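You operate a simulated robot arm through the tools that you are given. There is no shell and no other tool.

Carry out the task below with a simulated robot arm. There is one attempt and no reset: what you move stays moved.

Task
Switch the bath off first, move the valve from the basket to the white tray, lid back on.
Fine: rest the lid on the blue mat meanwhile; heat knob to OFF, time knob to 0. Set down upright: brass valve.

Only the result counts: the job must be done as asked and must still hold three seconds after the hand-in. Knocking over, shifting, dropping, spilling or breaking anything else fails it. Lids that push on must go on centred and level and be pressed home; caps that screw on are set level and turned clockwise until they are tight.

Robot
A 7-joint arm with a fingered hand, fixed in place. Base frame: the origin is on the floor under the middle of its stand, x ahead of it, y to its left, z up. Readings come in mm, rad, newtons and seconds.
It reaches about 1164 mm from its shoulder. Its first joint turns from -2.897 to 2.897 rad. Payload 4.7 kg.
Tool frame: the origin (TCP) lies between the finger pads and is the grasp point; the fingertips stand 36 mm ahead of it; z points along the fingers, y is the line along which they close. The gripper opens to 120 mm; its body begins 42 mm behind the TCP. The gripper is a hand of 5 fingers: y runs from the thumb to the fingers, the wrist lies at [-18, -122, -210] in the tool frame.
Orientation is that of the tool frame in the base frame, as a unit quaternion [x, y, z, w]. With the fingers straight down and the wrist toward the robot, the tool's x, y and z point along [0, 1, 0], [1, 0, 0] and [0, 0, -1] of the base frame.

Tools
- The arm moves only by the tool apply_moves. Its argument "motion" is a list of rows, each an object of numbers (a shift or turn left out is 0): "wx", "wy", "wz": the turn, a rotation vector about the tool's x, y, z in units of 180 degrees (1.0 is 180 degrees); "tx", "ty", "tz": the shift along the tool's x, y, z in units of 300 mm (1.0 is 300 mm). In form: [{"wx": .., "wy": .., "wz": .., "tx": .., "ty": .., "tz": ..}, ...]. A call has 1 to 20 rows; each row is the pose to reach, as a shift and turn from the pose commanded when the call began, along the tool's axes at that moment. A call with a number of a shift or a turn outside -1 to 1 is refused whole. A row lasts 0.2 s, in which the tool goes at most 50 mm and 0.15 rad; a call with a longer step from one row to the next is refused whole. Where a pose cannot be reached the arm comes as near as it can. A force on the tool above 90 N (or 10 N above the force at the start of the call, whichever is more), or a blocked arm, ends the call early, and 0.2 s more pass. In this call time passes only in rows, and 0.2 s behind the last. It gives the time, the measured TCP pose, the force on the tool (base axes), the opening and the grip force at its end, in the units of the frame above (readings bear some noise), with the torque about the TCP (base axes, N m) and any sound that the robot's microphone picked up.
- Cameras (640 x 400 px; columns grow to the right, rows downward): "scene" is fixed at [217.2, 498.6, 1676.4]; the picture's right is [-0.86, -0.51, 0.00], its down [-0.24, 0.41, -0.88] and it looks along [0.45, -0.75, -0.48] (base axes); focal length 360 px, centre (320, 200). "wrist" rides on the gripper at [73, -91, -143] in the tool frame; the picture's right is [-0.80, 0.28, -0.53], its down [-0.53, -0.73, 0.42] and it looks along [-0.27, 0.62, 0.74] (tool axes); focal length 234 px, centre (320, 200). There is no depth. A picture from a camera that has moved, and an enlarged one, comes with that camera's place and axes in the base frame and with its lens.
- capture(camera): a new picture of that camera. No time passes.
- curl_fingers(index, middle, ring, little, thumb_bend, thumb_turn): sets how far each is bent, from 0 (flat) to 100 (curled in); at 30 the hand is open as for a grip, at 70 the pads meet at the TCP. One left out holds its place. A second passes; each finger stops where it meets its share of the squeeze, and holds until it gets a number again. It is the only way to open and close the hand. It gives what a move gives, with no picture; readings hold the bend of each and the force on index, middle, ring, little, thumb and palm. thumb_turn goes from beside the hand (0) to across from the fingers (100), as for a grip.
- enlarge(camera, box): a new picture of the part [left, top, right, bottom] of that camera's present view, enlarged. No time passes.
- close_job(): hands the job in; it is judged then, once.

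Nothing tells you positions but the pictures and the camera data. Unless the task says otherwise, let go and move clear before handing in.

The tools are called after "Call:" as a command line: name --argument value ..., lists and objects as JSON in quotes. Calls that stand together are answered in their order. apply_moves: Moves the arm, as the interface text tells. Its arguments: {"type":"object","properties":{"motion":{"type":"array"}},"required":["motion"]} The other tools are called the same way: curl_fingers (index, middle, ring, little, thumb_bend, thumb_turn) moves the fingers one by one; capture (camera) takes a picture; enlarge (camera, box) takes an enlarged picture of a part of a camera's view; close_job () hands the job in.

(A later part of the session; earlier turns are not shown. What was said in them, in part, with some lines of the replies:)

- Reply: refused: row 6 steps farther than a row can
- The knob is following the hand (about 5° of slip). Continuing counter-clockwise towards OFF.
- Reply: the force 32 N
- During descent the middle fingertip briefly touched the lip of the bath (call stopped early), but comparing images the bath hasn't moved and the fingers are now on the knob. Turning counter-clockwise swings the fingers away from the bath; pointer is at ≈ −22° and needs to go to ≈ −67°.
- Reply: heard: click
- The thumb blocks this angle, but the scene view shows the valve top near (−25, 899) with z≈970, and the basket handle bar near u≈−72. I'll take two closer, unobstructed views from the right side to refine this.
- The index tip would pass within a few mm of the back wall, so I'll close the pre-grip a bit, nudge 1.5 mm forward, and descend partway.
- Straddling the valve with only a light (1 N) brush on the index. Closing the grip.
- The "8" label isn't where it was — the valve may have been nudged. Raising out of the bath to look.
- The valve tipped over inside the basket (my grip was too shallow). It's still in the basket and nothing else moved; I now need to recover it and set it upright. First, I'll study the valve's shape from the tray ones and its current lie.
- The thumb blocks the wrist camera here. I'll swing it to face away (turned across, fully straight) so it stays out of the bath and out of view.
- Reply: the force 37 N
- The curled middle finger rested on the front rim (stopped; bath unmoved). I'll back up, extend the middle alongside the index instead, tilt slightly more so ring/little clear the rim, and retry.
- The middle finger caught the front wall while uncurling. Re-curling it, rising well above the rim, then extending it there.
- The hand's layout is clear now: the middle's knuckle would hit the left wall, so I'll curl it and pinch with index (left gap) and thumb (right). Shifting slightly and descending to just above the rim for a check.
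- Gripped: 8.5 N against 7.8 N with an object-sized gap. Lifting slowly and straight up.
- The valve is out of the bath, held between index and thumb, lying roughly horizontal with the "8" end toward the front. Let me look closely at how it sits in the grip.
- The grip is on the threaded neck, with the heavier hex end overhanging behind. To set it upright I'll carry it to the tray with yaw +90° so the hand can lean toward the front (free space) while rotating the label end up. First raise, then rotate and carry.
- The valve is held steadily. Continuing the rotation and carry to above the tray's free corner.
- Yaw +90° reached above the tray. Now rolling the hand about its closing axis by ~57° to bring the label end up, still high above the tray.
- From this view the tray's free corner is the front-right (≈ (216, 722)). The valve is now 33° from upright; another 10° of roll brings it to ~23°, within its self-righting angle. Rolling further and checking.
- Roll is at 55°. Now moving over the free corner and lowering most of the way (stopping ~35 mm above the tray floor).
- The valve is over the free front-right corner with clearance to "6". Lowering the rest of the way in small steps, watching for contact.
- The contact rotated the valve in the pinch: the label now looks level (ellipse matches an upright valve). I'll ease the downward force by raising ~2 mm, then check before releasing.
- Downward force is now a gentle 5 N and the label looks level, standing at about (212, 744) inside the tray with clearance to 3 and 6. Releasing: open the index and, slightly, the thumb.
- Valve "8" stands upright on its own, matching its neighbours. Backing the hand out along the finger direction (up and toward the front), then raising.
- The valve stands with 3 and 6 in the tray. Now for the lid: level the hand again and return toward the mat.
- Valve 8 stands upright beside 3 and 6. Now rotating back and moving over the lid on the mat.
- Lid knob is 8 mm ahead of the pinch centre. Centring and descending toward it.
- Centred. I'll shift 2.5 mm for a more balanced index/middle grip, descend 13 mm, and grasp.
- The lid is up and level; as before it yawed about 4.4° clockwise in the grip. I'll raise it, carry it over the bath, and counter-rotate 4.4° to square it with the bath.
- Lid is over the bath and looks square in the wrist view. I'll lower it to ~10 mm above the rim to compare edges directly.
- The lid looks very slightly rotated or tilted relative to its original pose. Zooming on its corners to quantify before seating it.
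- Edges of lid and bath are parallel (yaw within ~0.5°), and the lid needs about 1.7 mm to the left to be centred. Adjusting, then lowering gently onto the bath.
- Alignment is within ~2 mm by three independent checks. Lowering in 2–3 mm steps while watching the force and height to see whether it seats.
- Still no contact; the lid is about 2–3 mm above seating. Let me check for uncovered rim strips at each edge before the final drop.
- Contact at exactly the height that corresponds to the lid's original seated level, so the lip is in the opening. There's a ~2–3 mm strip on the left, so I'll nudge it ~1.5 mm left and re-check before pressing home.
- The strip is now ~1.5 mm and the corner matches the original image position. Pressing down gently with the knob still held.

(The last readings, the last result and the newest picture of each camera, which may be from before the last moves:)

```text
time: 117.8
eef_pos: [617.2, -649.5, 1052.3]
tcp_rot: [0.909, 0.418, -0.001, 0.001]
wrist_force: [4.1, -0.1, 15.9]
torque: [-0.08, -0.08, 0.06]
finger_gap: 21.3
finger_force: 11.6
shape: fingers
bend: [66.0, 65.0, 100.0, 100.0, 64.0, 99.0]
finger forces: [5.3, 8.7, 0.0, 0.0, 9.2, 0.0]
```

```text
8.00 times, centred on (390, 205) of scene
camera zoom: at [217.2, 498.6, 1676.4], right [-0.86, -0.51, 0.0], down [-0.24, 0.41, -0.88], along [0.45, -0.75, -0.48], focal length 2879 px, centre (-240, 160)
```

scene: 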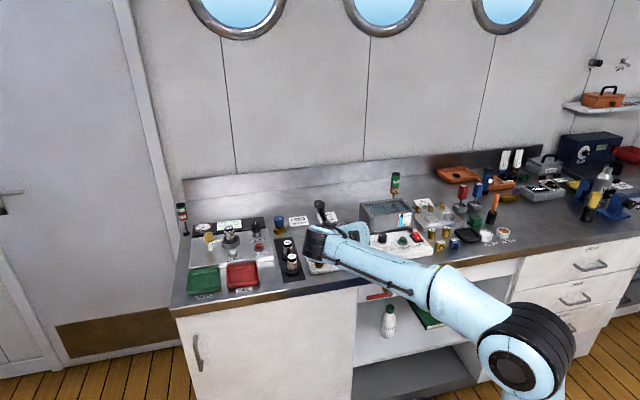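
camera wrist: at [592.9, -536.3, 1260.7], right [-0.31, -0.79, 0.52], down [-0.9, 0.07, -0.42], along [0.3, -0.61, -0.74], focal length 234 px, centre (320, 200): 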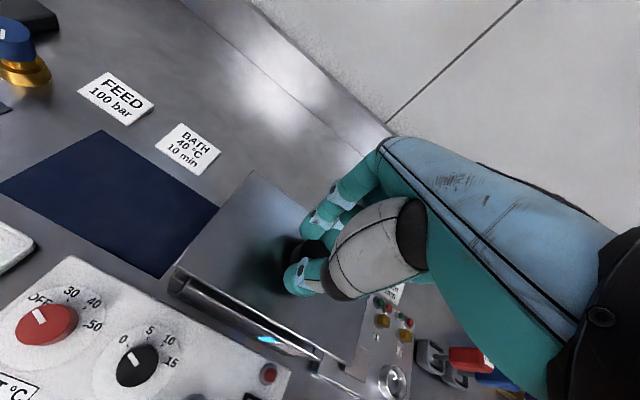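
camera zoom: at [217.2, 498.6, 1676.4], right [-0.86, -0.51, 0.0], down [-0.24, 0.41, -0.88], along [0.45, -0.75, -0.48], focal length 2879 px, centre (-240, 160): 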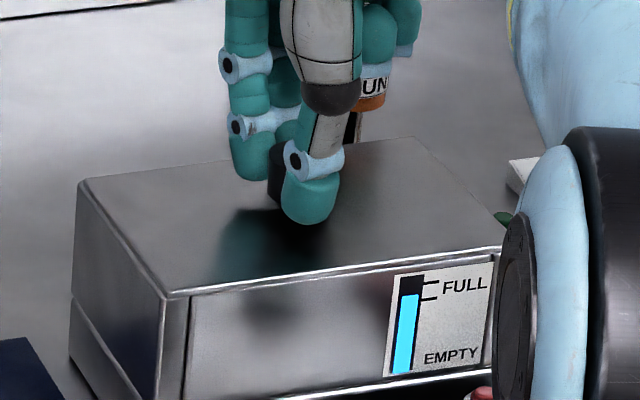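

The lid now looks flush all round, matching its original picture. I'll release the knob, rise, and then press home on top of the knob with closed fingertips.

Call:
curl_fingers --index 50 --middle 50 --thumb_bend 50

Call:
apply_moves --motion '[{"tz": -0.05}, {"tz": -0.15}, {"tz": -0.27}]'

Call:
curl_fingers --index 70 --middle 70 --thumb_bend 69

Call:
capture --camera "wrist"

Call:
enlarge --camera "wrist" --box '[220, 200, 380, 320]'

Call:
enlarge --camera "scene" --box '[350, 170, 430, 230]'

```text
time: 118.8
eef_pos: [617.4, -649.2, 1050.5]
tcp_rot: [0.908, 0.418, 0.0, 0.0]
wrist_force: [0.3, -0.2, 0.3]
torque: [-0.01, 0.02, 0.01]
finger_gap: 62.6
finger_force: 0.1
shape: fingers
bend: [50.0, 50.0, 100.0, 100.0, 50.0, 98.0]
finger forces: [0.0, 0.1, 0.0, 0.0, 0.1, 0.1]
```

```text
time: 119.6
eef_pos: [616.9, -647.9, 1130.8]
tcp_rot: [0.909, 0.418, 0.001, -0.001]
wrist_force: [1.1, -0.9, -0.9]
torque: [0.01, 0.03, 0.04]
finger_gap: 62.5
finger_force: 0.2
shape: fingers
bend: [50.0, 50.0, 100.0, 100.0, 50.0, 98.0]
finger forces: [0.0, 0.0, 0.0, 0.0, 0.0, 0.1]
```

```text
time: 120.6
eef_pos: [616.6, -648.1, 1132.7]
tcp_rot: [0.908, 0.418, 0.0, 0.0]
wrist_force: [0.4, 0.2, -0.4]
torque: [0.01, 0.02, -0.01]
finger_gap: 6.0
finger_force: 0.1
shape: fingers
bend: [70.0, 70.0, 100.0, 100.0, 69.0, 100.0]
finger forces: [0.0, 0.1, 0.1, 0.0, 0.0, 0.0]
```

```text
taken
camera wrist: at [594.0, -533.6, 1276.8], right [-0.31, -0.79, 0.52], down [-0.9, 0.07, -0.42], along [0.3, -0.61, -0.74], focal length 234 px, centre (320, 200)
```

wrist: 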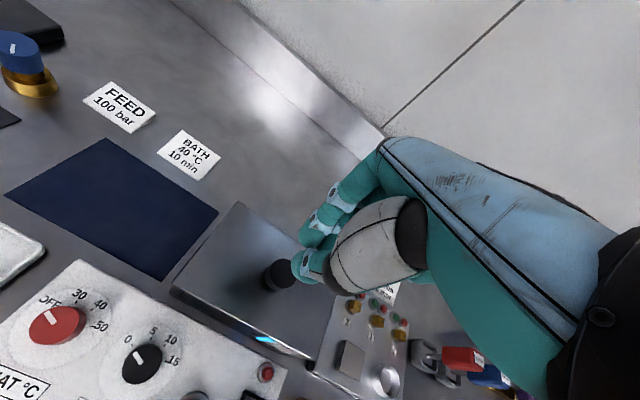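

```text
3.33 times, centred on (300, 260) of wrist
camera zoom: at [594.0, -533.6, 1276.8], right [-0.31, -0.79, 0.52], down [-0.9, 0.07, -0.42], along [0.3, -0.61, -0.74], focal length 781 px, centre (387, 0)
```

zoom: 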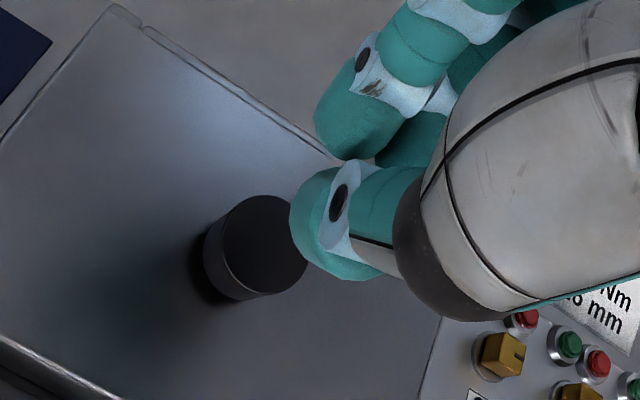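

```text
6.67 times, centred on (390, 200) of scene
camera zoom: at [217.2, 498.6, 1676.4], right [-0.86, -0.51, 0.0], down [-0.24, 0.41, -0.88], along [0.45, -0.75, -0.48], focal length 2399 px, centre (-147, 200)
```

zoom: 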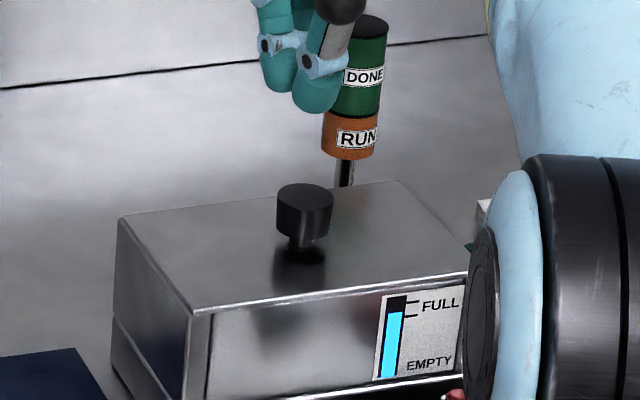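

Before pressing, I want to verify the lid's front-back centring: the knob seems ~5 mm nearer the front than originally. Zooming in on the edges.

Call:
enlarge --camera "wrist" --box '[215, 190, 295, 250]'

Call:
enlarge --camera "wrist" --box '[160, 250, 240, 310]'

Call:
enlarge --camera "scene" --box '[355, 195, 387, 225]'

Call:
enlarge --camera "scene" --box '[385, 185, 417, 215]'

```text
6.67 times, centred on (255, 220) of wrist
camera zoom: at [594.0, -533.6, 1276.8], right [-0.31, -0.79, 0.52], down [-0.9, 0.07, -0.42], along [0.3, -0.61, -0.74], focal length 1561 px, centre (753, 67)
```

zoom: 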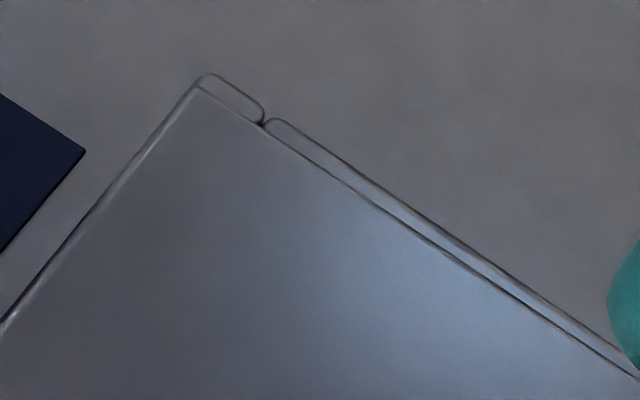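

```text
6.67 times, centred on (200, 280) of wrist
camera zoom: at [594.0, -533.6, 1276.8], right [-0.31, -0.79, 0.52], down [-0.9, 0.07, -0.42], along [0.3, -0.61, -0.74], focal length 1561 px, centre (1120, -333)
```

zoom: 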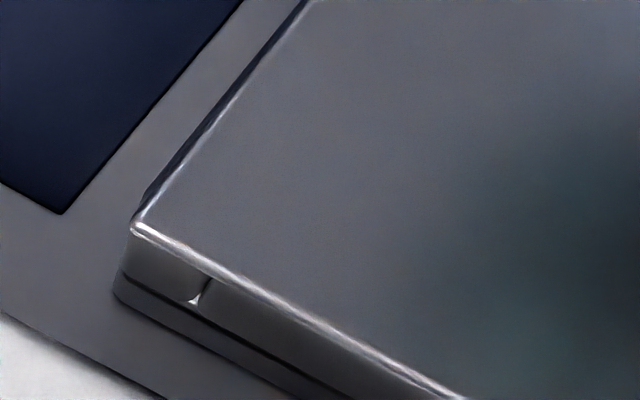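

```text
13.33 times, centred on (371, 210) of scene
camera zoom: at [217.2, 498.6, 1676.4], right [-0.86, -0.51, 0.0], down [-0.24, 0.41, -0.88], along [0.45, -0.75, -0.48], focal length 4798 px, centre (-360, 67)
```

zoom: 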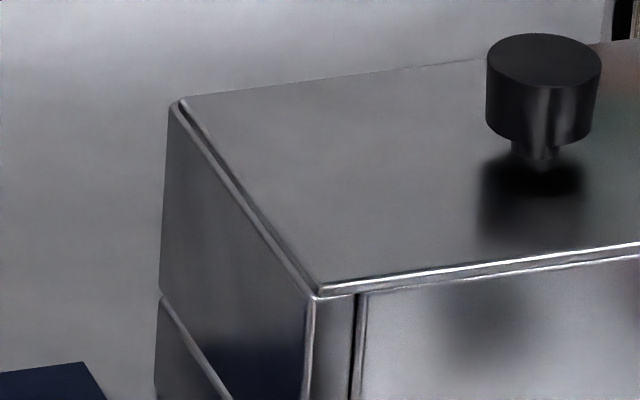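

```text
13.33 times, centred on (401, 200) of scene
camera zoom: at [217.2, 498.6, 1676.4], right [-0.86, -0.51, 0.0], down [-0.24, 0.41, -0.88], along [0.45, -0.75, -0.48], focal length 4798 px, centre (-760, 200)
```

zoom: 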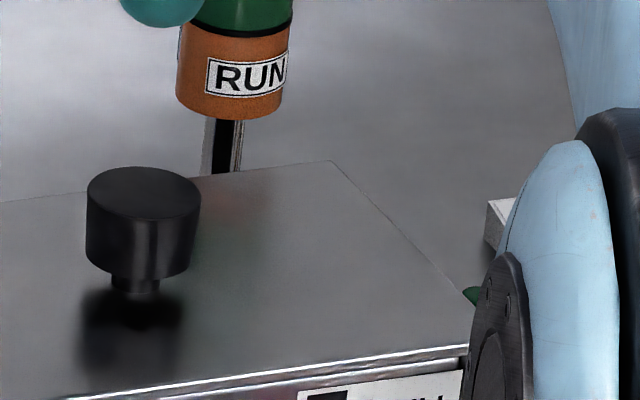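

A ~4 mm strip at the back shows the lid sits about 3–4 mm too far forward (it shifted in the grip). I'll nudge it back using only the thumb against the knob's front face, so no twisting is applied.

Call:
curl_fingers --index 44 --middle 44 --thumb_bend 50

Call:
apply_moves --motion '[{"tx": 0.009, "tz": 0.08}, {"tx": 0.009, "tz": 0.16}, {"tx": 0.009, "tz": 0.23}]'

Call:
enlarge --camera "wrist" --box '[240, 190, 400, 310]'

Call:
enlarge --camera "scene" --box '[350, 175, 430, 235]'

```text
time: 121.6
eef_pos: [617.1, -647.6, 1133.3]
tcp_rot: [0.908, 0.419, 0.001, -0.001]
wrist_force: [0.0, 0.3, 0.1]
torque: [0.01, 0.02, 0.02]
finger_gap: 71.7
finger_force: 0.0
shape: fingers
bend: [44.0, 44.0, 100.0, 100.0, 50.0, 98.0]
finger forces: [0.0, 0.0, 0.1, 0.0, 0.0, 0.1]
```

```text
time: 122.4
eef_pos: [620.5, -647.8, 1062.5]
tcp_rot: [0.909, 0.417, 0.001, -0.001]
wrist_force: [0.1, 0.4, -0.4]
torque: [-0.01, 0.03, -0.02]
finger_gap: 71.8
finger_force: 0.0
shape: fingers
bend: [44.0, 44.0, 100.0, 100.0, 50.0, 98.0]
finger forces: [0.0, 0.0, 0.1, 0.0, 0.1, 0.0]
```

```text
3.33 times, centred on (320, 250) of wrist
camera zoom: at [596.7, -533.5, 1207.4], right [-0.31, -0.79, 0.52], down [-0.9, 0.07, -0.43], along [0.3, -0.61, -0.74], focal length 781 px, centre (320, 33)
```

zoom: 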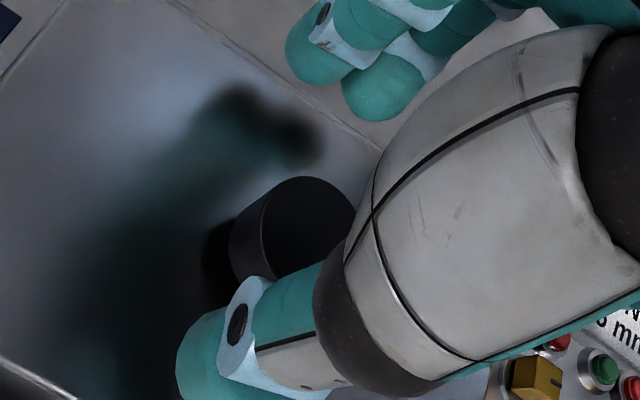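

```text
6.67 times, centred on (390, 205) of scene
camera zoom: at [217.2, 498.6, 1676.4], right [-0.86, -0.51, 0.0], down [-0.24, 0.41, -0.88], along [0.45, -0.75, -0.48], focal length 2399 px, centre (-147, 167)
```

zoom: 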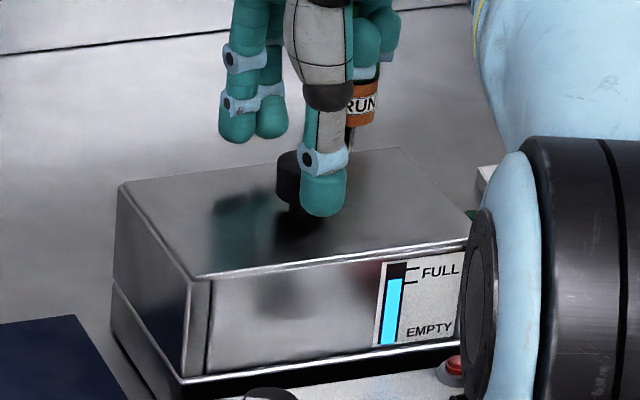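

Call:
apply_moves --motion '[{"ty": 0.012}, {"ty": 0.023}]'

Call:
apply_moves --motion '[{"ty": 0.007}]'

Call:
enlarge --camera "wrist" --box '[240, 190, 400, 310]'

```text
time: 123.0
eef_pos: [624.4, -652.3, 1063.2]
tcp_rot: [0.909, 0.418, 0.0, 0.001]
wrist_force: [-0.1, -0.2, -0.1]
torque: [-0.03, -0.02, 0.0]
finger_gap: 71.8
finger_force: 0.0
shape: fingers
bend: [44.0, 44.0, 100.0, 100.0, 50.0, 98.0]
finger forces: [0.1, 0.0, 0.0, 0.0, 0.0, 0.0]
```

```text
time: 123.4
eef_pos: [625.7, -654.2, 1064.1]
tcp_rot: [0.908, 0.418, 0.0, 0.0]
wrist_force: [0.3, 0.3, 0.6]
torque: [-0.01, -0.01, -0.01]
finger_gap: 71.7
finger_force: 0.1
shape: fingers
bend: [44.0, 44.0, 100.0, 100.0, 50.0, 98.0]
finger forces: [0.0, 0.0, 0.0, 0.0, 0.0, 0.1]
```

```text
3.33 times, centred on (320, 250) of wrist
camera zoom: at [603.0, -539.4, 1207.7], right [-0.31, -0.79, 0.52], down [-0.9, 0.07, -0.42], along [0.3, -0.61, -0.74], focal length 781 px, centre (320, 33)
```

zoom: 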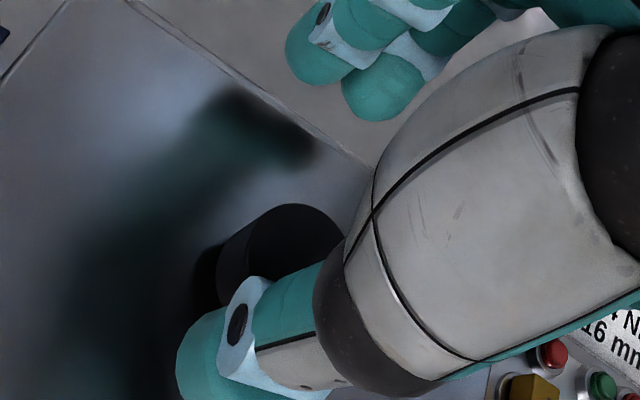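

Call:
apply_moves --motion '[{"ty": 0.007}]'

Call:
apply_moves --motion '[{"ty": 0.006}]'

Call:
apply_moves --motion '[{"ty": 0.006}]'

```text
time: 123.8
eef_pos: [627.7, -655.3, 1063.9]
tcp_rot: [0.909, 0.417, -0.001, -0.001]
wrist_force: [0.0, -0.6, -0.4]
torque: [0.03, 0.02, 0.01]
finger_gap: 71.6
finger_force: 0.1
shape: fingers
bend: [44.0, 44.0, 100.0, 100.0, 50.0, 98.0]
finger forces: [0.1, 0.0, 0.0, 0.0, 0.1, 0.0]
```

```text
time: 124.2
eef_pos: [629.2, -655.9, 1062.8]
tcp_rot: [0.909, 0.418, -0.001, 0.0]
wrist_force: [-0.2, 0.7, -0.2]
torque: [-0.02, 0.01, -0.02]
finger_gap: 71.7
finger_force: 0.1
shape: fingers
bend: [44.0, 44.0, 100.0, 100.0, 50.0, 98.0]
finger forces: [0.0, 0.0, 0.0, 0.1, 0.1, 0.0]
```

```text
time: 124.6
eef_pos: [630.9, -658.0, 1063.9]
tcp_rot: [0.909, 0.417, 0.0, -0.001]
wrist_force: [-1.0, 0.4, 0.4]
torque: [0.03, -0.01, 0.02]
finger_gap: 72.4
finger_force: 0.1
shape: fingers
bend: [44.0, 44.0, 100.0, 100.0, 50.0, 98.0]
finger forces: [0.0, 0.1, 0.1, 0.1, 0.5, 0.0]
```

Thumb contact just began (0.5 N). Pushing the lid back ~3.5 mm in small steps.

Call:
apply_moves --motion '[{"ty": 0.004}, {"ty": 0.008}]'

Call:
enlarge --camera "wrist" --box '[215, 160, 295, 220]'

Call:
enlarge --camera "scene" --box '[355, 195, 387, 225]'

```text
time: 125.2
eef_pos: [630.9, -659.0, 1063.0]
tcp_rot: [0.908, 0.418, 0.001, 0.0]
wrist_force: [-1.0, -0.8, -0.6]
torque: [-0.01, 0.04, 0.03]
finger_gap: 72.5
finger_force: 0.1
shape: fingers
bend: [44.0, 44.0, 100.0, 100.0, 50.0, 98.0]
finger forces: [0.0, 0.0, 0.0, 0.1, 0.4, 0.0]
```

```text
6.67 times, centred on (255, 190) of wrist
camera zoom: at [608.3, -544.4, 1208.1], right [-0.31, -0.79, 0.52], down [-0.9, 0.07, -0.42], along [0.3, -0.61, -0.74], focal length 1561 px, centre (753, 267)
```

zoom: 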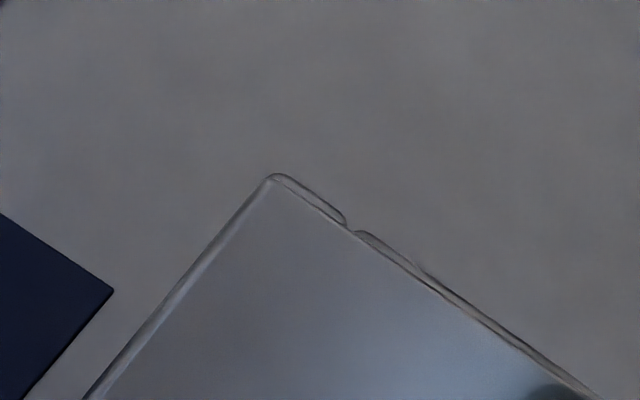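

```text
13.33 times, centred on (371, 210) of scene
camera zoom: at [217.2, 498.6, 1676.4], right [-0.86, -0.51, 0.0], down [-0.24, 0.41, -0.88], along [0.45, -0.75, -0.48], focal length 4798 px, centre (-360, 67)
```

zoom: 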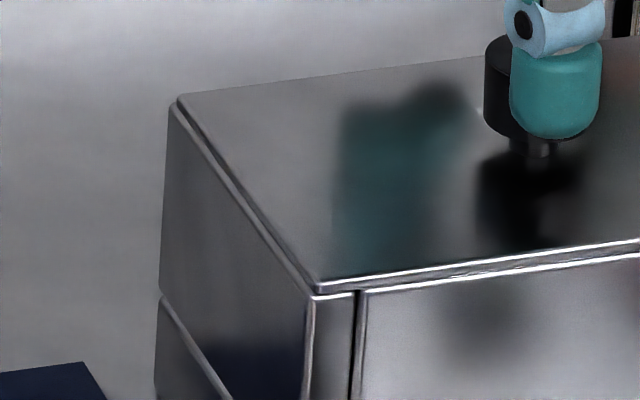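

The lid moved back; comparing against its original corner position it needs about another 1–1.5 mm. One more small push, then re-check.

Call:
apply_moves --motion '[{"ty": 0.0045}]'

Call:
apply_moves --motion '[{"ty": -0.02}, {"ty": -0.045}, {"ty": -0.045, "tz": -0.1}, {"ty": -0.045, "tz": -0.22}]'

Call:
capture --camera "wrist"

Call:
enlarge --camera "wrist" --box '[215, 185, 295, 245]'

Call:
enlarge --camera "wrist" --box '[160, 250, 240, 310]'

Call:
enlarge --camera "scene" --box '[355, 195, 387, 225]'

```text
time: 125.6
eef_pos: [632.3, -659.7, 1063.5]
tcp_rot: [0.908, 0.418, 0.001, 0.0]
wrist_force: [0.7, 0.5, 0.6]
torque: [0.01, 0.02, -0.03]
finger_gap: 72.5
finger_force: 0.0
shape: fingers
bend: [44.0, 44.0, 100.0, 100.0, 50.0, 98.0]
finger forces: [0.1, 0.0, 0.1, 0.1, 0.5, 0.0]
```

```text
time: 126.6
eef_pos: [621.9, -651.3, 1128.3]
tcp_rot: [0.908, 0.418, 0.0, -0.001]
wrist_force: [0.4, -0.8, 0.0]
torque: [0.04, 0.0, 0.03]
finger_gap: 72.2
finger_force: 0.0
shape: fingers
bend: [44.0, 44.0, 100.0, 100.0, 50.0, 98.0]
finger forces: [0.1, 0.0, 0.0, 0.0, 0.0, 0.0]
```

```text
taken
camera wrist: at [599.3, -537.6, 1272.4], right [-0.31, -0.79, 0.52], down [-0.9, 0.07, -0.42], along [0.3, -0.6, -0.74], focal length 234 px, centre (320, 200)
```

wrist: 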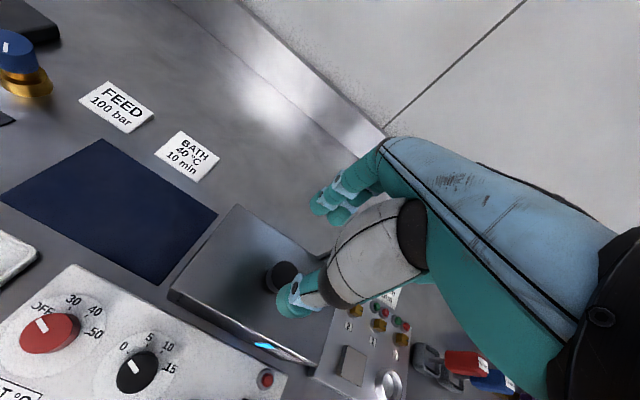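

```text
6.67 times, centred on (255, 215) of wrist
camera zoom: at [599.3, -537.6, 1272.4], right [-0.31, -0.79, 0.52], down [-0.9, 0.07, -0.42], along [0.3, -0.6, -0.74], focal length 1561 px, centre (753, 100)
```

zoom: 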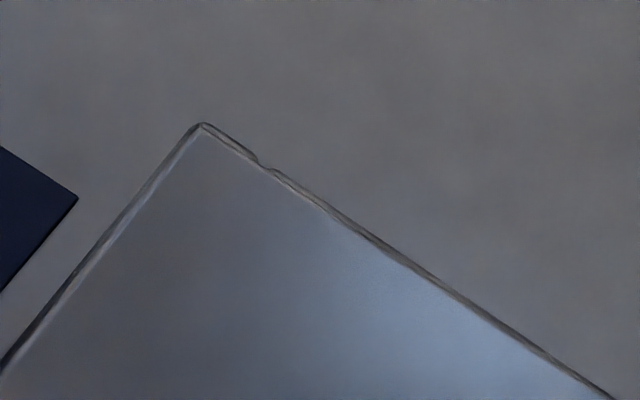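

```text
6.67 times, centred on (200, 280) of wrist
camera zoom: at [599.3, -537.6, 1272.4], right [-0.31, -0.79, 0.52], down [-0.9, 0.07, -0.42], along [0.3, -0.6, -0.74], focal length 1561 px, centre (1120, -333)
```

zoom: 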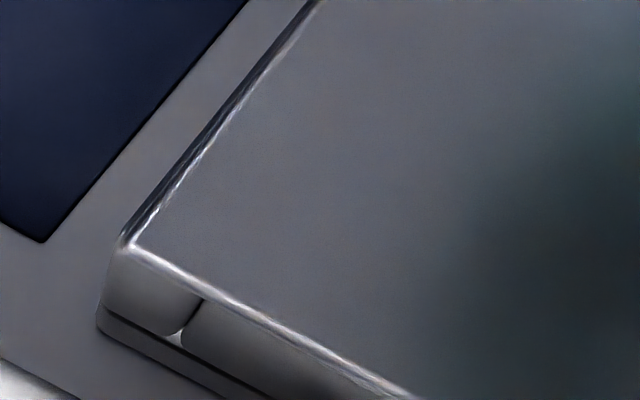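

```text
13.33 times, centred on (371, 210) of scene
camera zoom: at [217.2, 498.6, 1676.4], right [-0.86, -0.51, 0.0], down [-0.24, 0.41, -0.88], along [0.45, -0.75, -0.48], focal length 4798 px, centre (-360, 67)
```

zoom: 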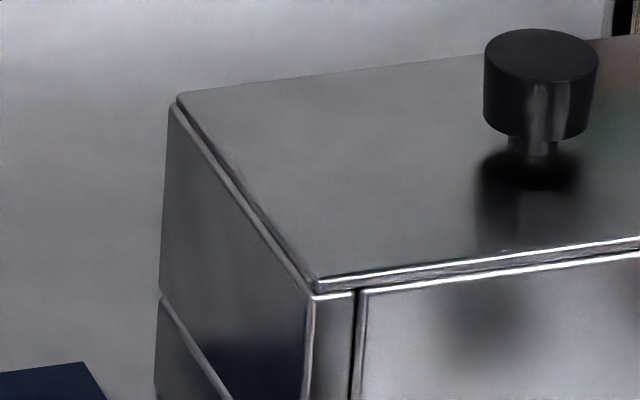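

The lid's corners now match their original positions to within ~1 mm on all sides. Now pressing it home: closed fingertips onto the centre of the knob.

Call:
curl_fingers --index 70 --middle 70 --thumb_bend 69

Call:
apply_moves --motion '[{"tx": -0.009, "ty": -0.021}, {"tx": -0.009, "ty": -0.021, "tz": 0.06}, {"tx": -0.009, "ty": -0.021, "tz": 0.1}]'

Call:
enlarge --camera "scene" --box '[365, 170, 413, 210]'

Call:
enlarge --camera "wrist" --box '[240, 190, 400, 310]'

```text
time: 127.6
eef_pos: [621.8, -651.6, 1127.8]
tcp_rot: [0.909, 0.418, 0.001, 0.0]
wrist_force: [-0.3, 0.2, -0.3]
torque: [-0.02, 0.0, 0.04]
finger_gap: 5.8
finger_force: 0.1
shape: fingers
bend: [70.0, 70.0, 100.0, 100.0, 69.0, 100.0]
finger forces: [0.0, 0.0, 0.0, 0.0, 0.0, 0.0]
```

```text
time: 128.4
eef_pos: [615.4, -648.9, 1098.5]
tcp_rot: [0.908, 0.418, 0.0, 0.0]
wrist_force: [-0.3, 0.0, 0.0]
torque: [-0.02, 0.02, -0.01]
finger_gap: 5.6
finger_force: 0.1
shape: fingers
bend: [70.0, 70.0, 100.0, 100.0, 69.0, 100.0]
finger forces: [0.1, 0.1, 0.0, 0.0, 0.1, 0.1]
```

```text
10.00 times, centred on (389, 190) of scene
camera zoom: at [217.2, 498.6, 1676.4], right [-0.86, -0.51, 0.0], down [-0.24, 0.41, -0.88], along [0.45, -0.75, -0.48], focal length 3598 px, centre (-370, 300)
```

zoom: 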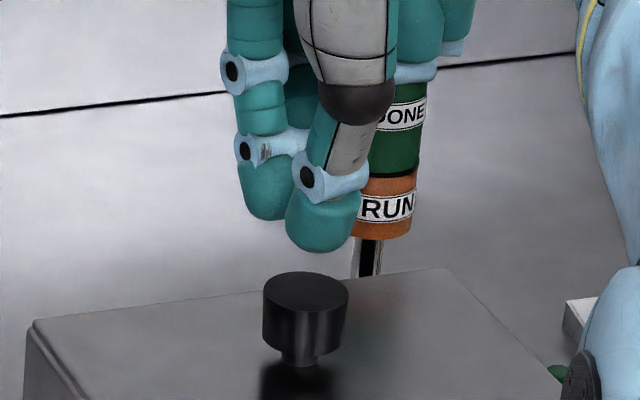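

```text
3.33 times, centred on (320, 250) of wrist
camera zoom: at [592.4, -534.8, 1242.8], right [-0.31, -0.79, 0.53], down [-0.9, 0.07, -0.42], along [0.3, -0.61, -0.74], focal length 781 px, centre (320, 33)
```

zoom: 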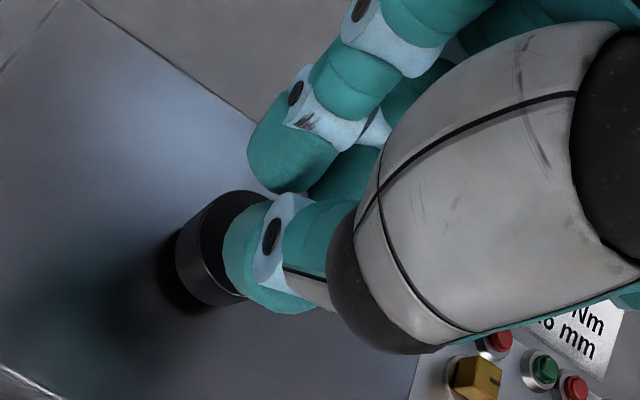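

The thumb tip will land on the knob centre (5 mm to the right). Adjusting and pressing down in steps, watching force.

Call:
apply_moves --motion '[{"tx": 0.013, "tz": 0.02}, {"tx": 0.013, "tz": 0.04}]'

Call:
apply_moves --motion '[{"tz": 0.01}, {"tz": 0.02}]'

```text
time: 129.0
eef_pos: [616.3, -646.0, 1086.8]
tcp_rot: [0.908, 0.418, 0.001, 0.0]
wrist_force: [0.2, 0.0, 0.6]
torque: [0.01, -0.01, 0.04]
finger_gap: 5.6
finger_force: 0.2
shape: fingers
bend: [70.0, 70.0, 100.0, 100.0, 69.0, 100.0]
finger forces: [0.0, 0.1, 0.0, 0.0, 0.0, 0.0]
```

```text
time: 129.6
eef_pos: [617.2, -646.3, 1081.5]
tcp_rot: [0.909, 0.417, -0.001, 0.0]
wrist_force: [-0.3, -0.4, 0.0]
torque: [0.03, -0.02, -0.02]
finger_gap: 5.8
finger_force: 0.1
shape: fingers
bend: [70.0, 70.0, 100.0, 100.0, 69.0, 100.0]
finger forces: [0.1, 0.0, 0.0, 0.0, 0.0, 0.1]
```

Call:
apply_moves --motion '[{"tz": 0.008}, {"tz": 0.014}]'

Call:
apply_moves --motion '[{"tz": 0.007}, {"tz": 0.013}]'

Call:
enlarge --camera "scene" --box '[365, 170, 413, 210]'

```text
time: 130.2
eef_pos: [617.9, -645.5, 1077.2]
tcp_rot: [0.908, 0.418, 0.001, -0.001]
wrist_force: [-0.2, -0.5, 0.0]
torque: [-0.01, 0.04, -0.04]
finger_gap: 5.8
finger_force: 0.0
shape: fingers
bend: [70.0, 70.0, 100.0, 100.0, 69.0, 100.0]
finger forces: [0.0, 0.1, 0.0, 0.1, 0.0, 0.1]
```

```text
time: 130.8
eef_pos: [618.3, -644.8, 1074.3]
tcp_rot: [0.908, 0.418, 0.0, 0.0]
wrist_force: [-0.8, -0.1, -0.2]
torque: [-0.03, 0.0, -0.01]
finger_gap: 5.8
finger_force: 0.1
shape: fingers
bend: [70.0, 70.0, 100.0, 100.0, 69.0, 100.0]
finger forces: [0.0, 0.0, 0.1, 0.0, 0.1, 0.1]
```

```text
10.00 times, centred on (389, 190) of scene
camera zoom: at [217.2, 498.6, 1676.4], right [-0.86, -0.51, 0.0], down [-0.24, 0.41, -0.88], along [0.45, -0.75, -0.48], focal length 3598 px, centre (-370, 300)
```

zoom: 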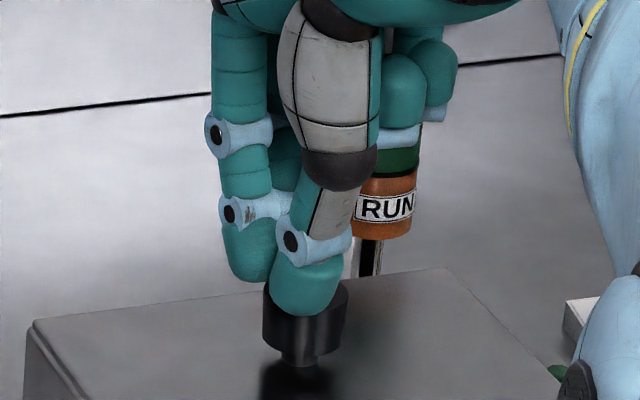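

The closed thumb seems to pass in front of the knob top rather than onto it. I'll back up and instead press with extended index and middle tips side by side on the knob, which I've calibrated well.

Call:
apply_moves --motion '[{"tz": -0.08}, {"tz": -0.2}]'

Call:
curl_fingers --index 44 --middle 44 --thumb_bend 60

Call:
apply_moves --motion '[{"tx": -0.015, "ty": -0.06}, {"tx": -0.026, "ty": -0.12}, {"tx": -0.026, "ty": -0.163}]'

Call:
enlarge --camera "wrist" --box '[240, 150, 400, 270]'

Call:
enlarge --camera "scene" --box '[355, 160, 425, 215]'

```text
time: 131.4
eef_pos: [618.5, -645.3, 1132.0]
tcp_rot: [0.909, 0.417, 0.001, -0.001]
wrist_force: [-0.2, -0.1, -1.0]
torque: [0.06, 0.05, -0.01]
finger_gap: 5.6
finger_force: 0.1
shape: fingers
bend: [70.0, 70.0, 100.0, 100.0, 69.0, 100.0]
finger forces: [0.0, 0.0, 0.0, 0.0, 0.0, 0.0]
```

```text
time: 132.4
eef_pos: [618.5, -646.4, 1134.6]
tcp_rot: [0.909, 0.418, 0.001, 0.0]
wrist_force: [0.1, 0.0, -0.4]
torque: [-0.01, -0.02, 0.01]
finger_gap: 56.8
finger_force: 0.0
shape: fingers
bend: [44.0, 44.0, 100.0, 100.0, 60.0, 99.0]
finger forces: [0.1, 0.0, 0.1, 0.0, 0.1, 0.0]
```

```text
time: 133.2
eef_pos: [576.4, -620.9, 1134.4]
tcp_rot: [0.908, 0.418, 0.001, -0.001]
wrist_force: [0.6, 0.4, 0.0]
torque: [0.03, 0.03, -0.02]
finger_gap: 56.5
finger_force: 0.1
shape: fingers
bend: [44.0, 44.0, 100.0, 100.0, 60.0, 99.0]
finger forces: [0.0, 0.1, 0.0, 0.0, 0.0, 0.0]
```

```text
3.33 times, centred on (320, 210) of wrist
camera zoom: at [553.2, -506.4, 1278.2], right [-0.31, -0.79, 0.52], down [-0.9, 0.07, -0.43], along [0.3, -0.61, -0.74], focal length 781 px, centre (320, 167)
```

zoom: 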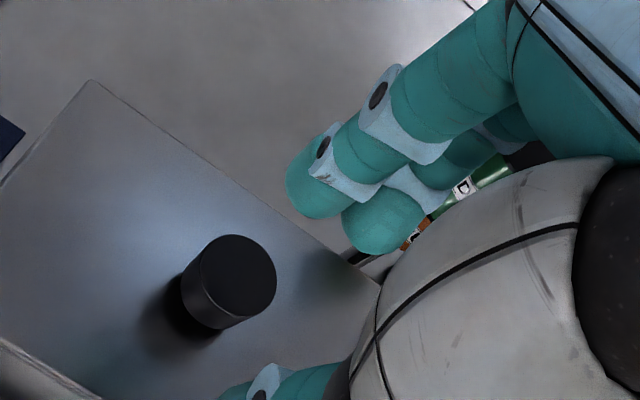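

```text
7.27 times, centred on (390, 188) of scene
camera zoom: at [217.2, 498.6, 1676.4], right [-0.86, -0.51, 0.0], down [-0.24, 0.41, -0.88], along [0.45, -0.75, -0.48], focal length 2617 px, centre (-189, 291)
```

zoom: 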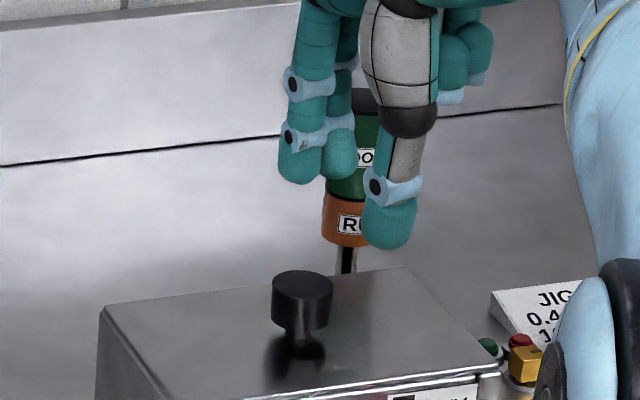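

Clear view: centring gaps are now even front/back (≈2–3 mm) and near-even left/right. Aligning the two fingertips over the knob and pressing down.

Call:
apply_moves --motion '[{"tx": 0.01, "ty": -0.008, "tz": 0.05}, {"tx": 0.01, "ty": -0.008, "tz": 0.1}, {"tx": 0.01, "ty": -0.008, "tz": 0.14}]'

Call:
enlarge --camera "scene" --box '[360, 170, 415, 210]'

Call:
enlarge --camera "wrist" --box '[240, 150, 400, 270]'

```text
time: 134.0
eef_pos: [575.8, -616.5, 1092.7]
tcp_rot: [0.908, 0.418, -0.001, 0.0]
wrist_force: [-0.5, 0.2, -0.4]
torque: [-0.02, -0.01, 0.01]
finger_gap: 56.6
finger_force: 0.1
shape: fingers
bend: [44.0, 44.0, 100.0, 100.0, 60.0, 99.0]
finger forces: [0.0, 0.0, 0.0, 0.0, 0.0, 0.0]
```

```text
10.00 times, centred on (388, 190) of scene
camera zoom: at [217.2, 498.6, 1676.4], right [-0.86, -0.51, 0.0], down [-0.24, 0.41, -0.88], along [0.45, -0.75, -0.48], focal length 3598 px, centre (-355, 300)
```

zoom: 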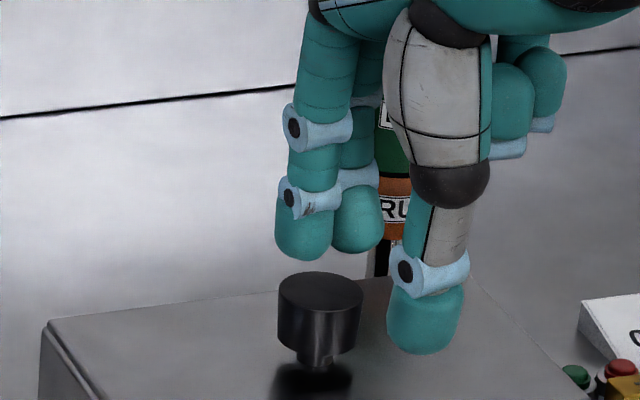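

```text
3.33 times, centred on (320, 210) of wrist
camera zoom: at [552.7, -502.3, 1235.7], right [-0.31, -0.79, 0.52], down [-0.9, 0.07, -0.43], along [0.3, -0.61, -0.74], focal length 781 px, centre (320, 167)
```

zoom: 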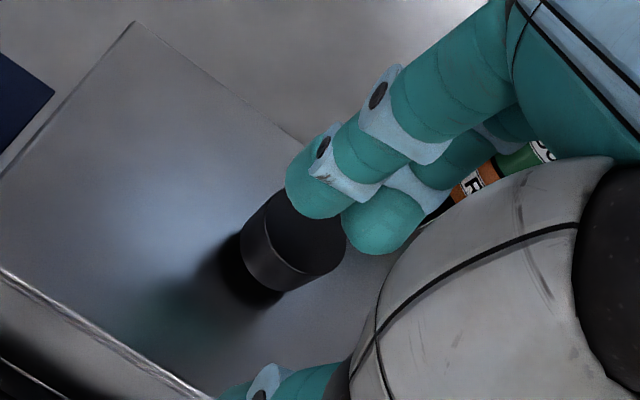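

Tips need to shift ~8 mm toward the front and ~4 mm left to sit on the knob's centre. Adjusting and pressing.

Call:
apply_moves --motion '[{"tx": 0.012, "ty": -0.027}, {"tx": 0.012, "ty": -0.027, "tz": 0.012}, {"tx": 0.012, "ty": -0.027, "tz": 0.02}]'

Call:
enlarge --camera "scene" --box '[360, 170, 415, 210]'

Call:
apply_moves --motion '[{"tz": 0.008}, {"tz": 0.015}]'

Call:
enlarge --camera "scene" --box '[360, 170, 415, 210]'

```text
time: 134.8
eef_pos: [572.5, -608.6, 1084.5]
tcp_rot: [0.909, 0.418, 0.0, 0.0]
wrist_force: [0.0, -0.1, -0.3]
torque: [0.02, -0.02, -0.01]
finger_gap: 56.4
finger_force: 0.1
shape: fingers
bend: [44.0, 44.0, 100.0, 100.0, 60.0, 99.0]
finger forces: [0.0, 0.0, 0.0, 0.1, 0.1, 0.0]
```

```text
10.00 times, centred on (388, 190) of scene
camera zoom: at [217.2, 498.6, 1676.4], right [-0.86, -0.51, 0.0], down [-0.24, 0.41, -0.88], along [0.45, -0.75, -0.48], focal length 3598 px, centre (-355, 300)
```

zoom: 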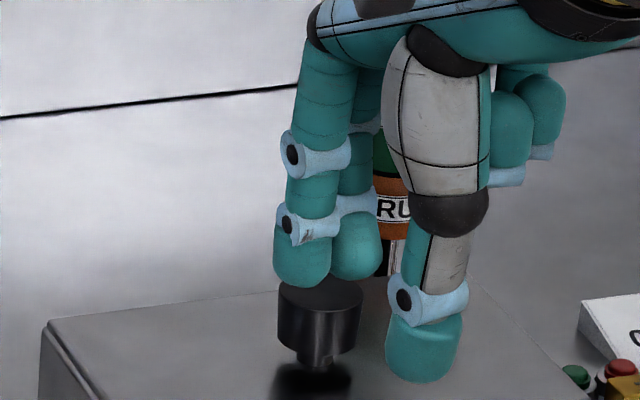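

```text
time: 135.4
eef_pos: [572.4, -606.8, 1081.6]
tcp_rot: [0.909, 0.418, 0.0, 0.0]
wrist_force: [-0.1, -0.4, -0.2]
torque: [0.02, -0.01, -0.01]
finger_gap: 56.6
finger_force: 0.0
shape: fingers
bend: [44.0, 44.0, 100.0, 100.0, 60.0, 99.0]
finger forces: [0.1, 0.1, 0.0, 0.0, 0.0, 0.0]
```

```text
10.00 times, centred on (388, 190) of scene
camera zoom: at [217.2, 498.6, 1676.4], right [-0.86, -0.51, 0.0], down [-0.24, 0.41, -0.88], along [0.45, -0.75, -0.48], focal length 3598 px, centre (-355, 300)
```

zoom: 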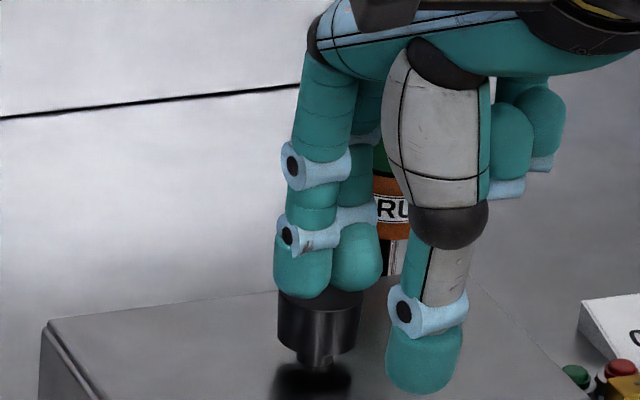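

Call:
apply_moves --motion '[{"tz": 0.007}, {"tz": 0.013}]'

Call:
apply_moves --motion '[{"tz": 0.007}, {"tz": 0.013}]'

```text
time: 136.0
eef_pos: [572.7, -607.6, 1077.9]
tcp_rot: [0.908, 0.418, 0.001, 0.0]
wrist_force: [0.0, -0.3, 1.3]
torque: [0.03, 0.01, 0.03]
finger_gap: 56.6
finger_force: 0.1
shape: fingers
bend: [44.0, 44.0, 100.0, 100.0, 60.0, 99.0]
finger forces: [0.0, 0.0, 0.0, 0.0, 0.0, 0.0]
```

```text
time: 136.6
eef_pos: [572.9, -607.8, 1075.4]
tcp_rot: [0.908, 0.418, 0.001, 0.001]
wrist_force: [-0.3, -1.2, 5.5]
torque: [-0.2, -0.13, 0.0]
finger_gap: 56.5
finger_force: 2.3
shape: fingers
bend: [44.0, 44.0, 100.0, 100.0, 60.0, 99.0]
finger forces: [0.0, 4.9, 0.0, 0.1, 0.0, 0.1]
```

Contact on the knob (5 N). Continuing to press.

Call:
apply_moves --motion '[{"tz": 0.007}, {"tz": 0.013}]'

Call:
apply_moves --motion '[{"tz": 0.007}, {"tz": 0.014}]'

Call:
enlarge --camera "scene" --box '[350, 175, 430, 235]'

```text
time: 137.2
eef_pos: [570.7, -606.7, 1073.5]
tcp_rot: [0.909, 0.418, 0.001, 0.002]
wrist_force: [0.3, -0.4, 21.5]
torque: [-0.88, -0.68, 0.03]
finger_gap: 56.4
finger_force: 10.8
shape: fingers
bend: [44.0, 42.0, 100.0, 100.0, 60.0, 99.0]
finger forces: [0.0, 21.6, 0.0, 0.1, 0.1, 0.0]
```

```text
time: 137.8
eef_pos: [571.9, -609.0, 1071.9]
tcp_rot: [0.909, 0.417, 0.001, 0.005]
wrist_force: [-0.7, 1.4, 44.4]
torque: [-1.57, -1.55, 0.05]
finger_gap: 56.7
finger_force: 21.8
shape: fingers
bend: [44.0, 41.0, 100.0, 100.0, 60.0, 99.0]
finger forces: [15.8, 28.4, 0.1, 0.0, 0.0, 0.0]
```

```text
6.67 times, centred on (390, 205) of scene
camera zoom: at [217.2, 498.6, 1676.4], right [-0.86, -0.51, 0.0], down [-0.24, 0.41, -0.88], along [0.45, -0.75, -0.48], focal length 2399 px, centre (-147, 167)
```

zoom: 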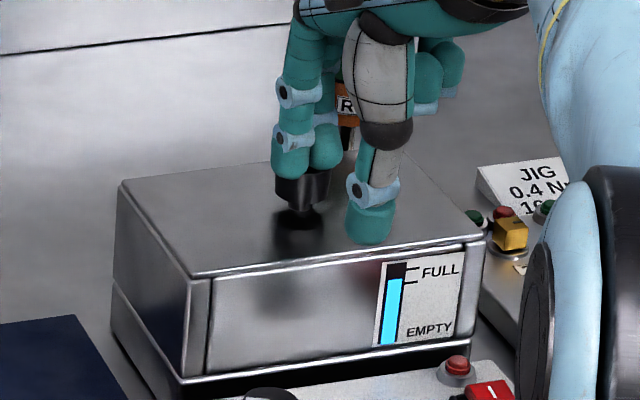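

Pressed with ~44 N straight down; no movement, so the lid is home. Lifting away and inspecting everything.

Call:
apply_moves --motion '[{"tz": -0.03}, {"tz": -0.1}, {"tz": -0.22}, {"tz": -0.35}, {"tz": -0.48}]'

Call:
capture --camera "wrist"

Call:
enlarge --camera "wrist" --box '[170, 150, 330, 330]'

Call:
enlarge --camera "scene" --box '[355, 190, 435, 240]'

```text
time: 139.0
eef_pos: [574.1, -609.1, 1209.6]
tcp_rot: [0.909, 0.417, 0.001, -0.001]
wrist_force: [-0.2, -0.5, -0.2]
torque: [0.03, -0.01, 0.02]
finger_gap: 56.9
finger_force: 0.1
shape: fingers
bend: [44.0, 44.0, 100.0, 100.0, 60.0, 99.0]
finger forces: [0.0, 0.0, 0.0, 0.1, 0.0, 0.0]
```

```text
taken
camera wrist: at [550.8, -495.0, 1353.1], right [-0.31, -0.79, 0.52], down [-0.9, 0.07, -0.42], along [0.3, -0.6, -0.74], focal length 234 px, centre (320, 200)
```

wrist: 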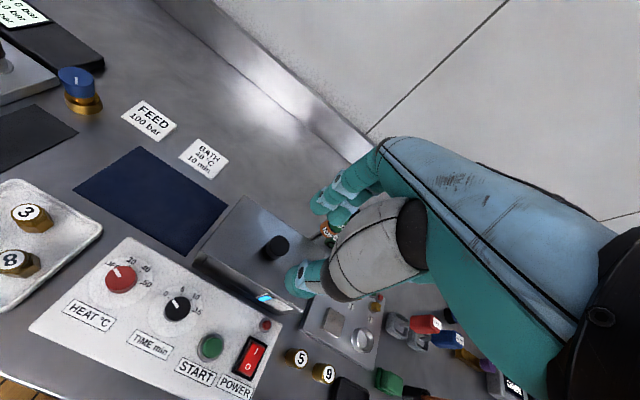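

```text
2.22 times, centred on (250, 240) of wrist
camera zoom: at [550.8, -495.0, 1353.1], right [-0.31, -0.79, 0.52], down [-0.9, 0.07, -0.42], along [0.3, -0.6, -0.74], focal length 520 px, centre (476, 111)
```

zoom: 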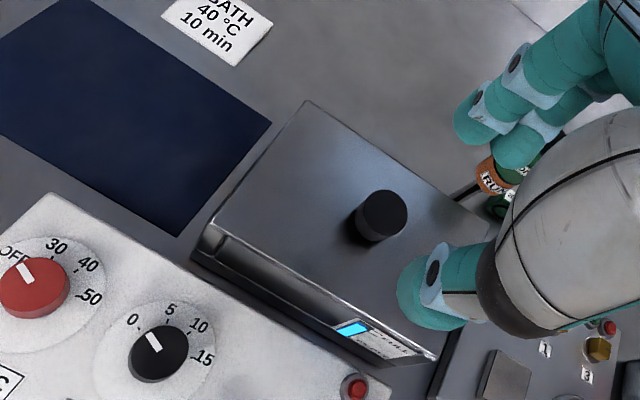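

```text
8.00 times, centred on (395, 215) of scene
camera zoom: at [217.2, 498.6, 1676.4], right [-0.86, -0.51, 0.0], down [-0.24, 0.41, -0.88], along [0.45, -0.75, -0.48], focal length 2879 px, centre (-280, 80)
```

zoom: 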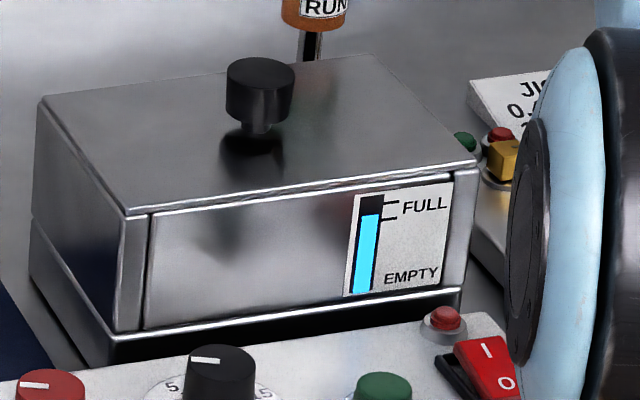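

The lid's corners coincide with their original positions (within ~1 mm). Let me verify the dials and rocker close-up, then retreat the arm.

Call:
enlarge --camera "wrist" --box '[85, 245, 215, 335]'

Call:
enlarge --camera "wrist" --box '[215, 310, 295, 390]'

Call:
enlarge --camera "scene" --box '[346, 222, 436, 262]'

```text
4.44 times, centred on (150, 290) of wrist
camera zoom: at [550.8, -495.0, 1353.1], right [-0.31, -0.79, 0.52], down [-0.9, 0.07, -0.42], along [0.3, -0.6, -0.74], focal length 1041 px, centre (1076, -200)
```

zoom: 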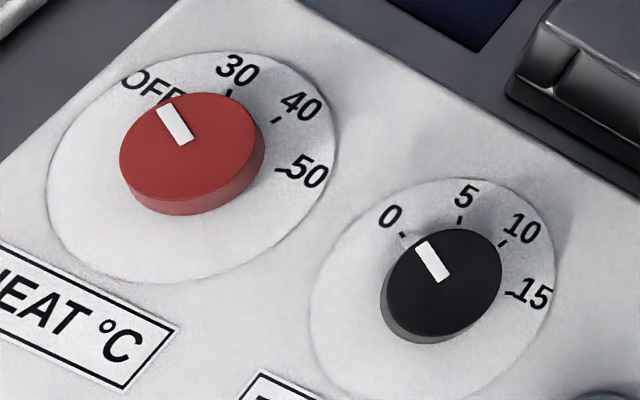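

```text
5.00 times, centred on (255, 350) of wrist
camera zoom: at [550.8, -495.0, 1353.1], right [-0.31, -0.79, 0.52], down [-0.9, 0.07, -0.42], along [0.3, -0.6, -0.74], focal length 1171 px, centre (645, -550)
```

zoom: 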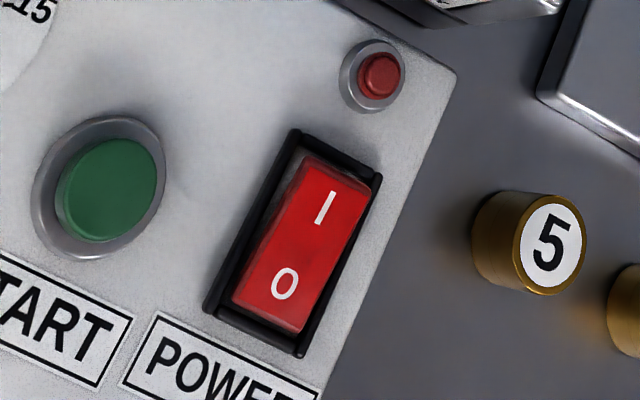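

```text
7.11 times, centred on (391, 242) of scene
camera zoom: at [217.2, 498.6, 1676.4], right [-0.86, -0.51, 0.0], down [-0.24, 0.41, -0.88], along [0.45, -0.75, -0.48], focal length 2559 px, centre (-185, -99)
```

zoom: 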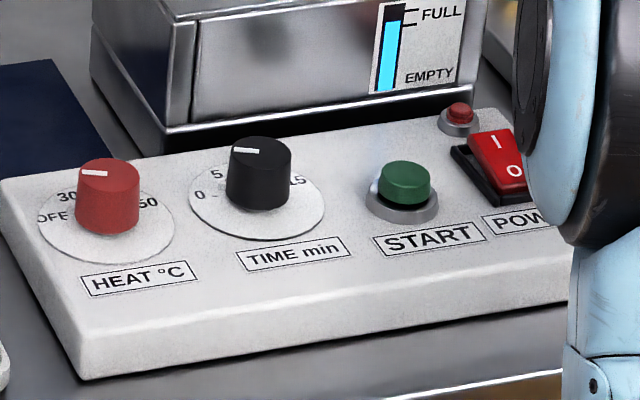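

All settings verified: heat at OFF, time at 0 (both ≈ −67°, on the ticks), rocker on O and unlit. Retreating the arm clear of the bench for the final check.

Call:
apply_moves --motion '[{"ty": -0.1, "tz": -0.05}, {"ty": -0.22, "tz": -0.1}, {"ty": -0.35, "tz": -0.15}, {"ty": -0.48, "tz": -0.2}, {"ty": -0.6, "tz": -0.22}, {"ty": -0.7, "tz": -0.22}]'

Call:
capture --camera "scene"

Call:
enlarge --camera "scene" --box '[290, 180, 450, 280]'

Call:
enlarge --camera "scene" --box '[300, 235, 350, 275]'

Call:
enlarge --camera "scene" --box '[350, 180, 430, 230]'

```text
time: 140.4
eef_pos: [411.7, -471.9, 1274.5]
tcp_rot: [0.909, 0.417, 0.0, -0.001]
wrist_force: [-0.5, -0.1, -0.9]
torque: [0.03, -0.01, 0.03]
finger_gap: 56.9
finger_force: 0.0
shape: fingers
bend: [44.0, 44.0, 100.0, 100.0, 60.0, 99.0]
finger forces: [0.1, 0.0, 0.0, 0.0, 0.0, 0.1]
```

```text
taken
```

scene: 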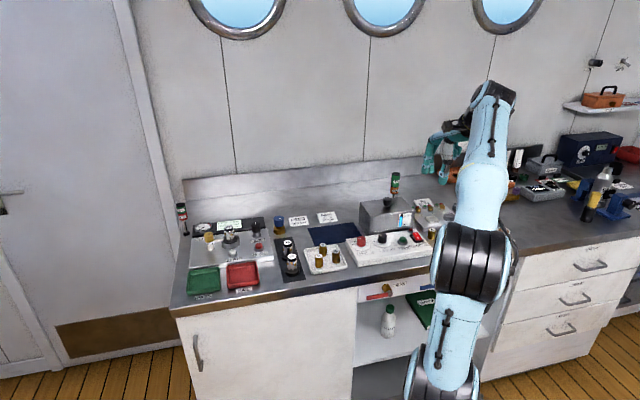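

```text
4.00 times, centred on (370, 230) of scene
camera zoom: at [217.2, 498.6, 1676.4], right [-0.86, -0.51, 0.0], down [-0.24, 0.41, -0.88], along [0.45, -0.75, -0.48], focal length 1439 px, centre (120, 80)
```

zoom: 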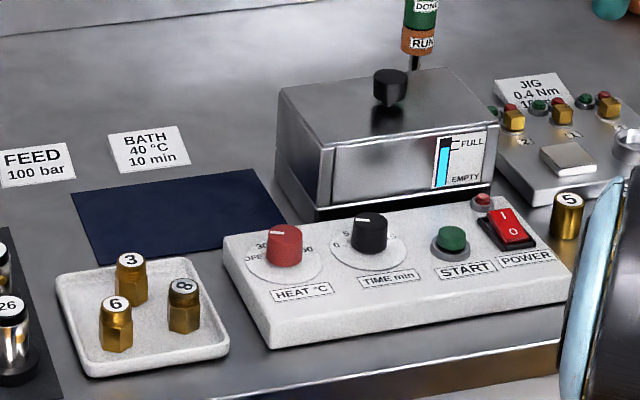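

```text
10.00 times, centred on (325, 255) of scene
camera zoom: at [217.2, 498.6, 1676.4], right [-0.86, -0.51, 0.0], down [-0.24, 0.41, -0.88], along [0.45, -0.75, -0.48], focal length 3598 px, centre (270, -350)
```

zoom: 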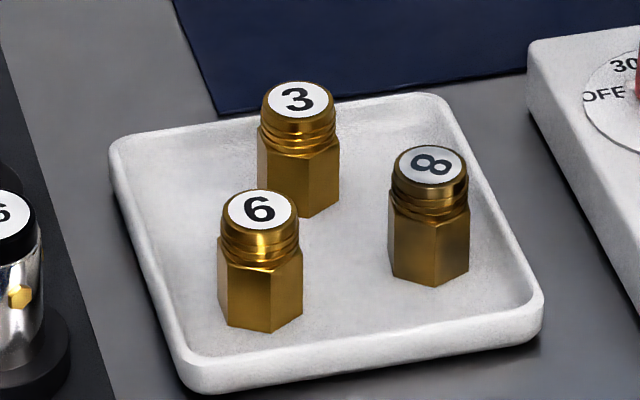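

```text
8.00 times, centred on (390, 205) of scene
camera zoom: at [217.2, 498.6, 1676.4], right [-0.86, -0.51, 0.0], down [-0.24, 0.41, -0.88], along [0.45, -0.75, -0.48], focal length 2879 px, centre (-240, 160)
```

zoom: 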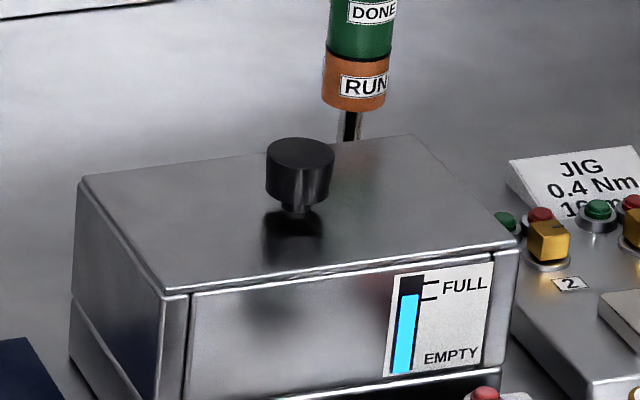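

The scene shows heat at OFF, time at 0 and power on O. The lid is back on and level, valve 8 stands upright in the white tray with 3 and 6 undisturbed, and the arm is clear. Handing in.

Call:
close_job

```text
The job is handed in.
```

The job is handed in: the bath is off, valve "8" is in the white tray and the lid is back on. In the last pictures:

- **Bath:** the heat knob is at OFF, the time knob is at 0, and the power switch is on O with its light out. All three were set before I opened the lid.
- **Valve:** "8" is standing upright in the white tray; "3" and "6" are where they were.
- **Lid:** it rested on the blue mat and is back on the bath, level and within about 1 mm of where it started. I pressed it down with about 44 N and it didn't move; I heard no click.

**What went wrong:**
- My first grip on the valve was too shallow, and it tipped over inside the basket. I fished it out and stood it up in the tray.
- While reaching into the bath and turning the time knob, the fingers touched the bath's rim and the basket's edge a few times. The bath hadn't moved in the pictures. I did not check the basket separately.
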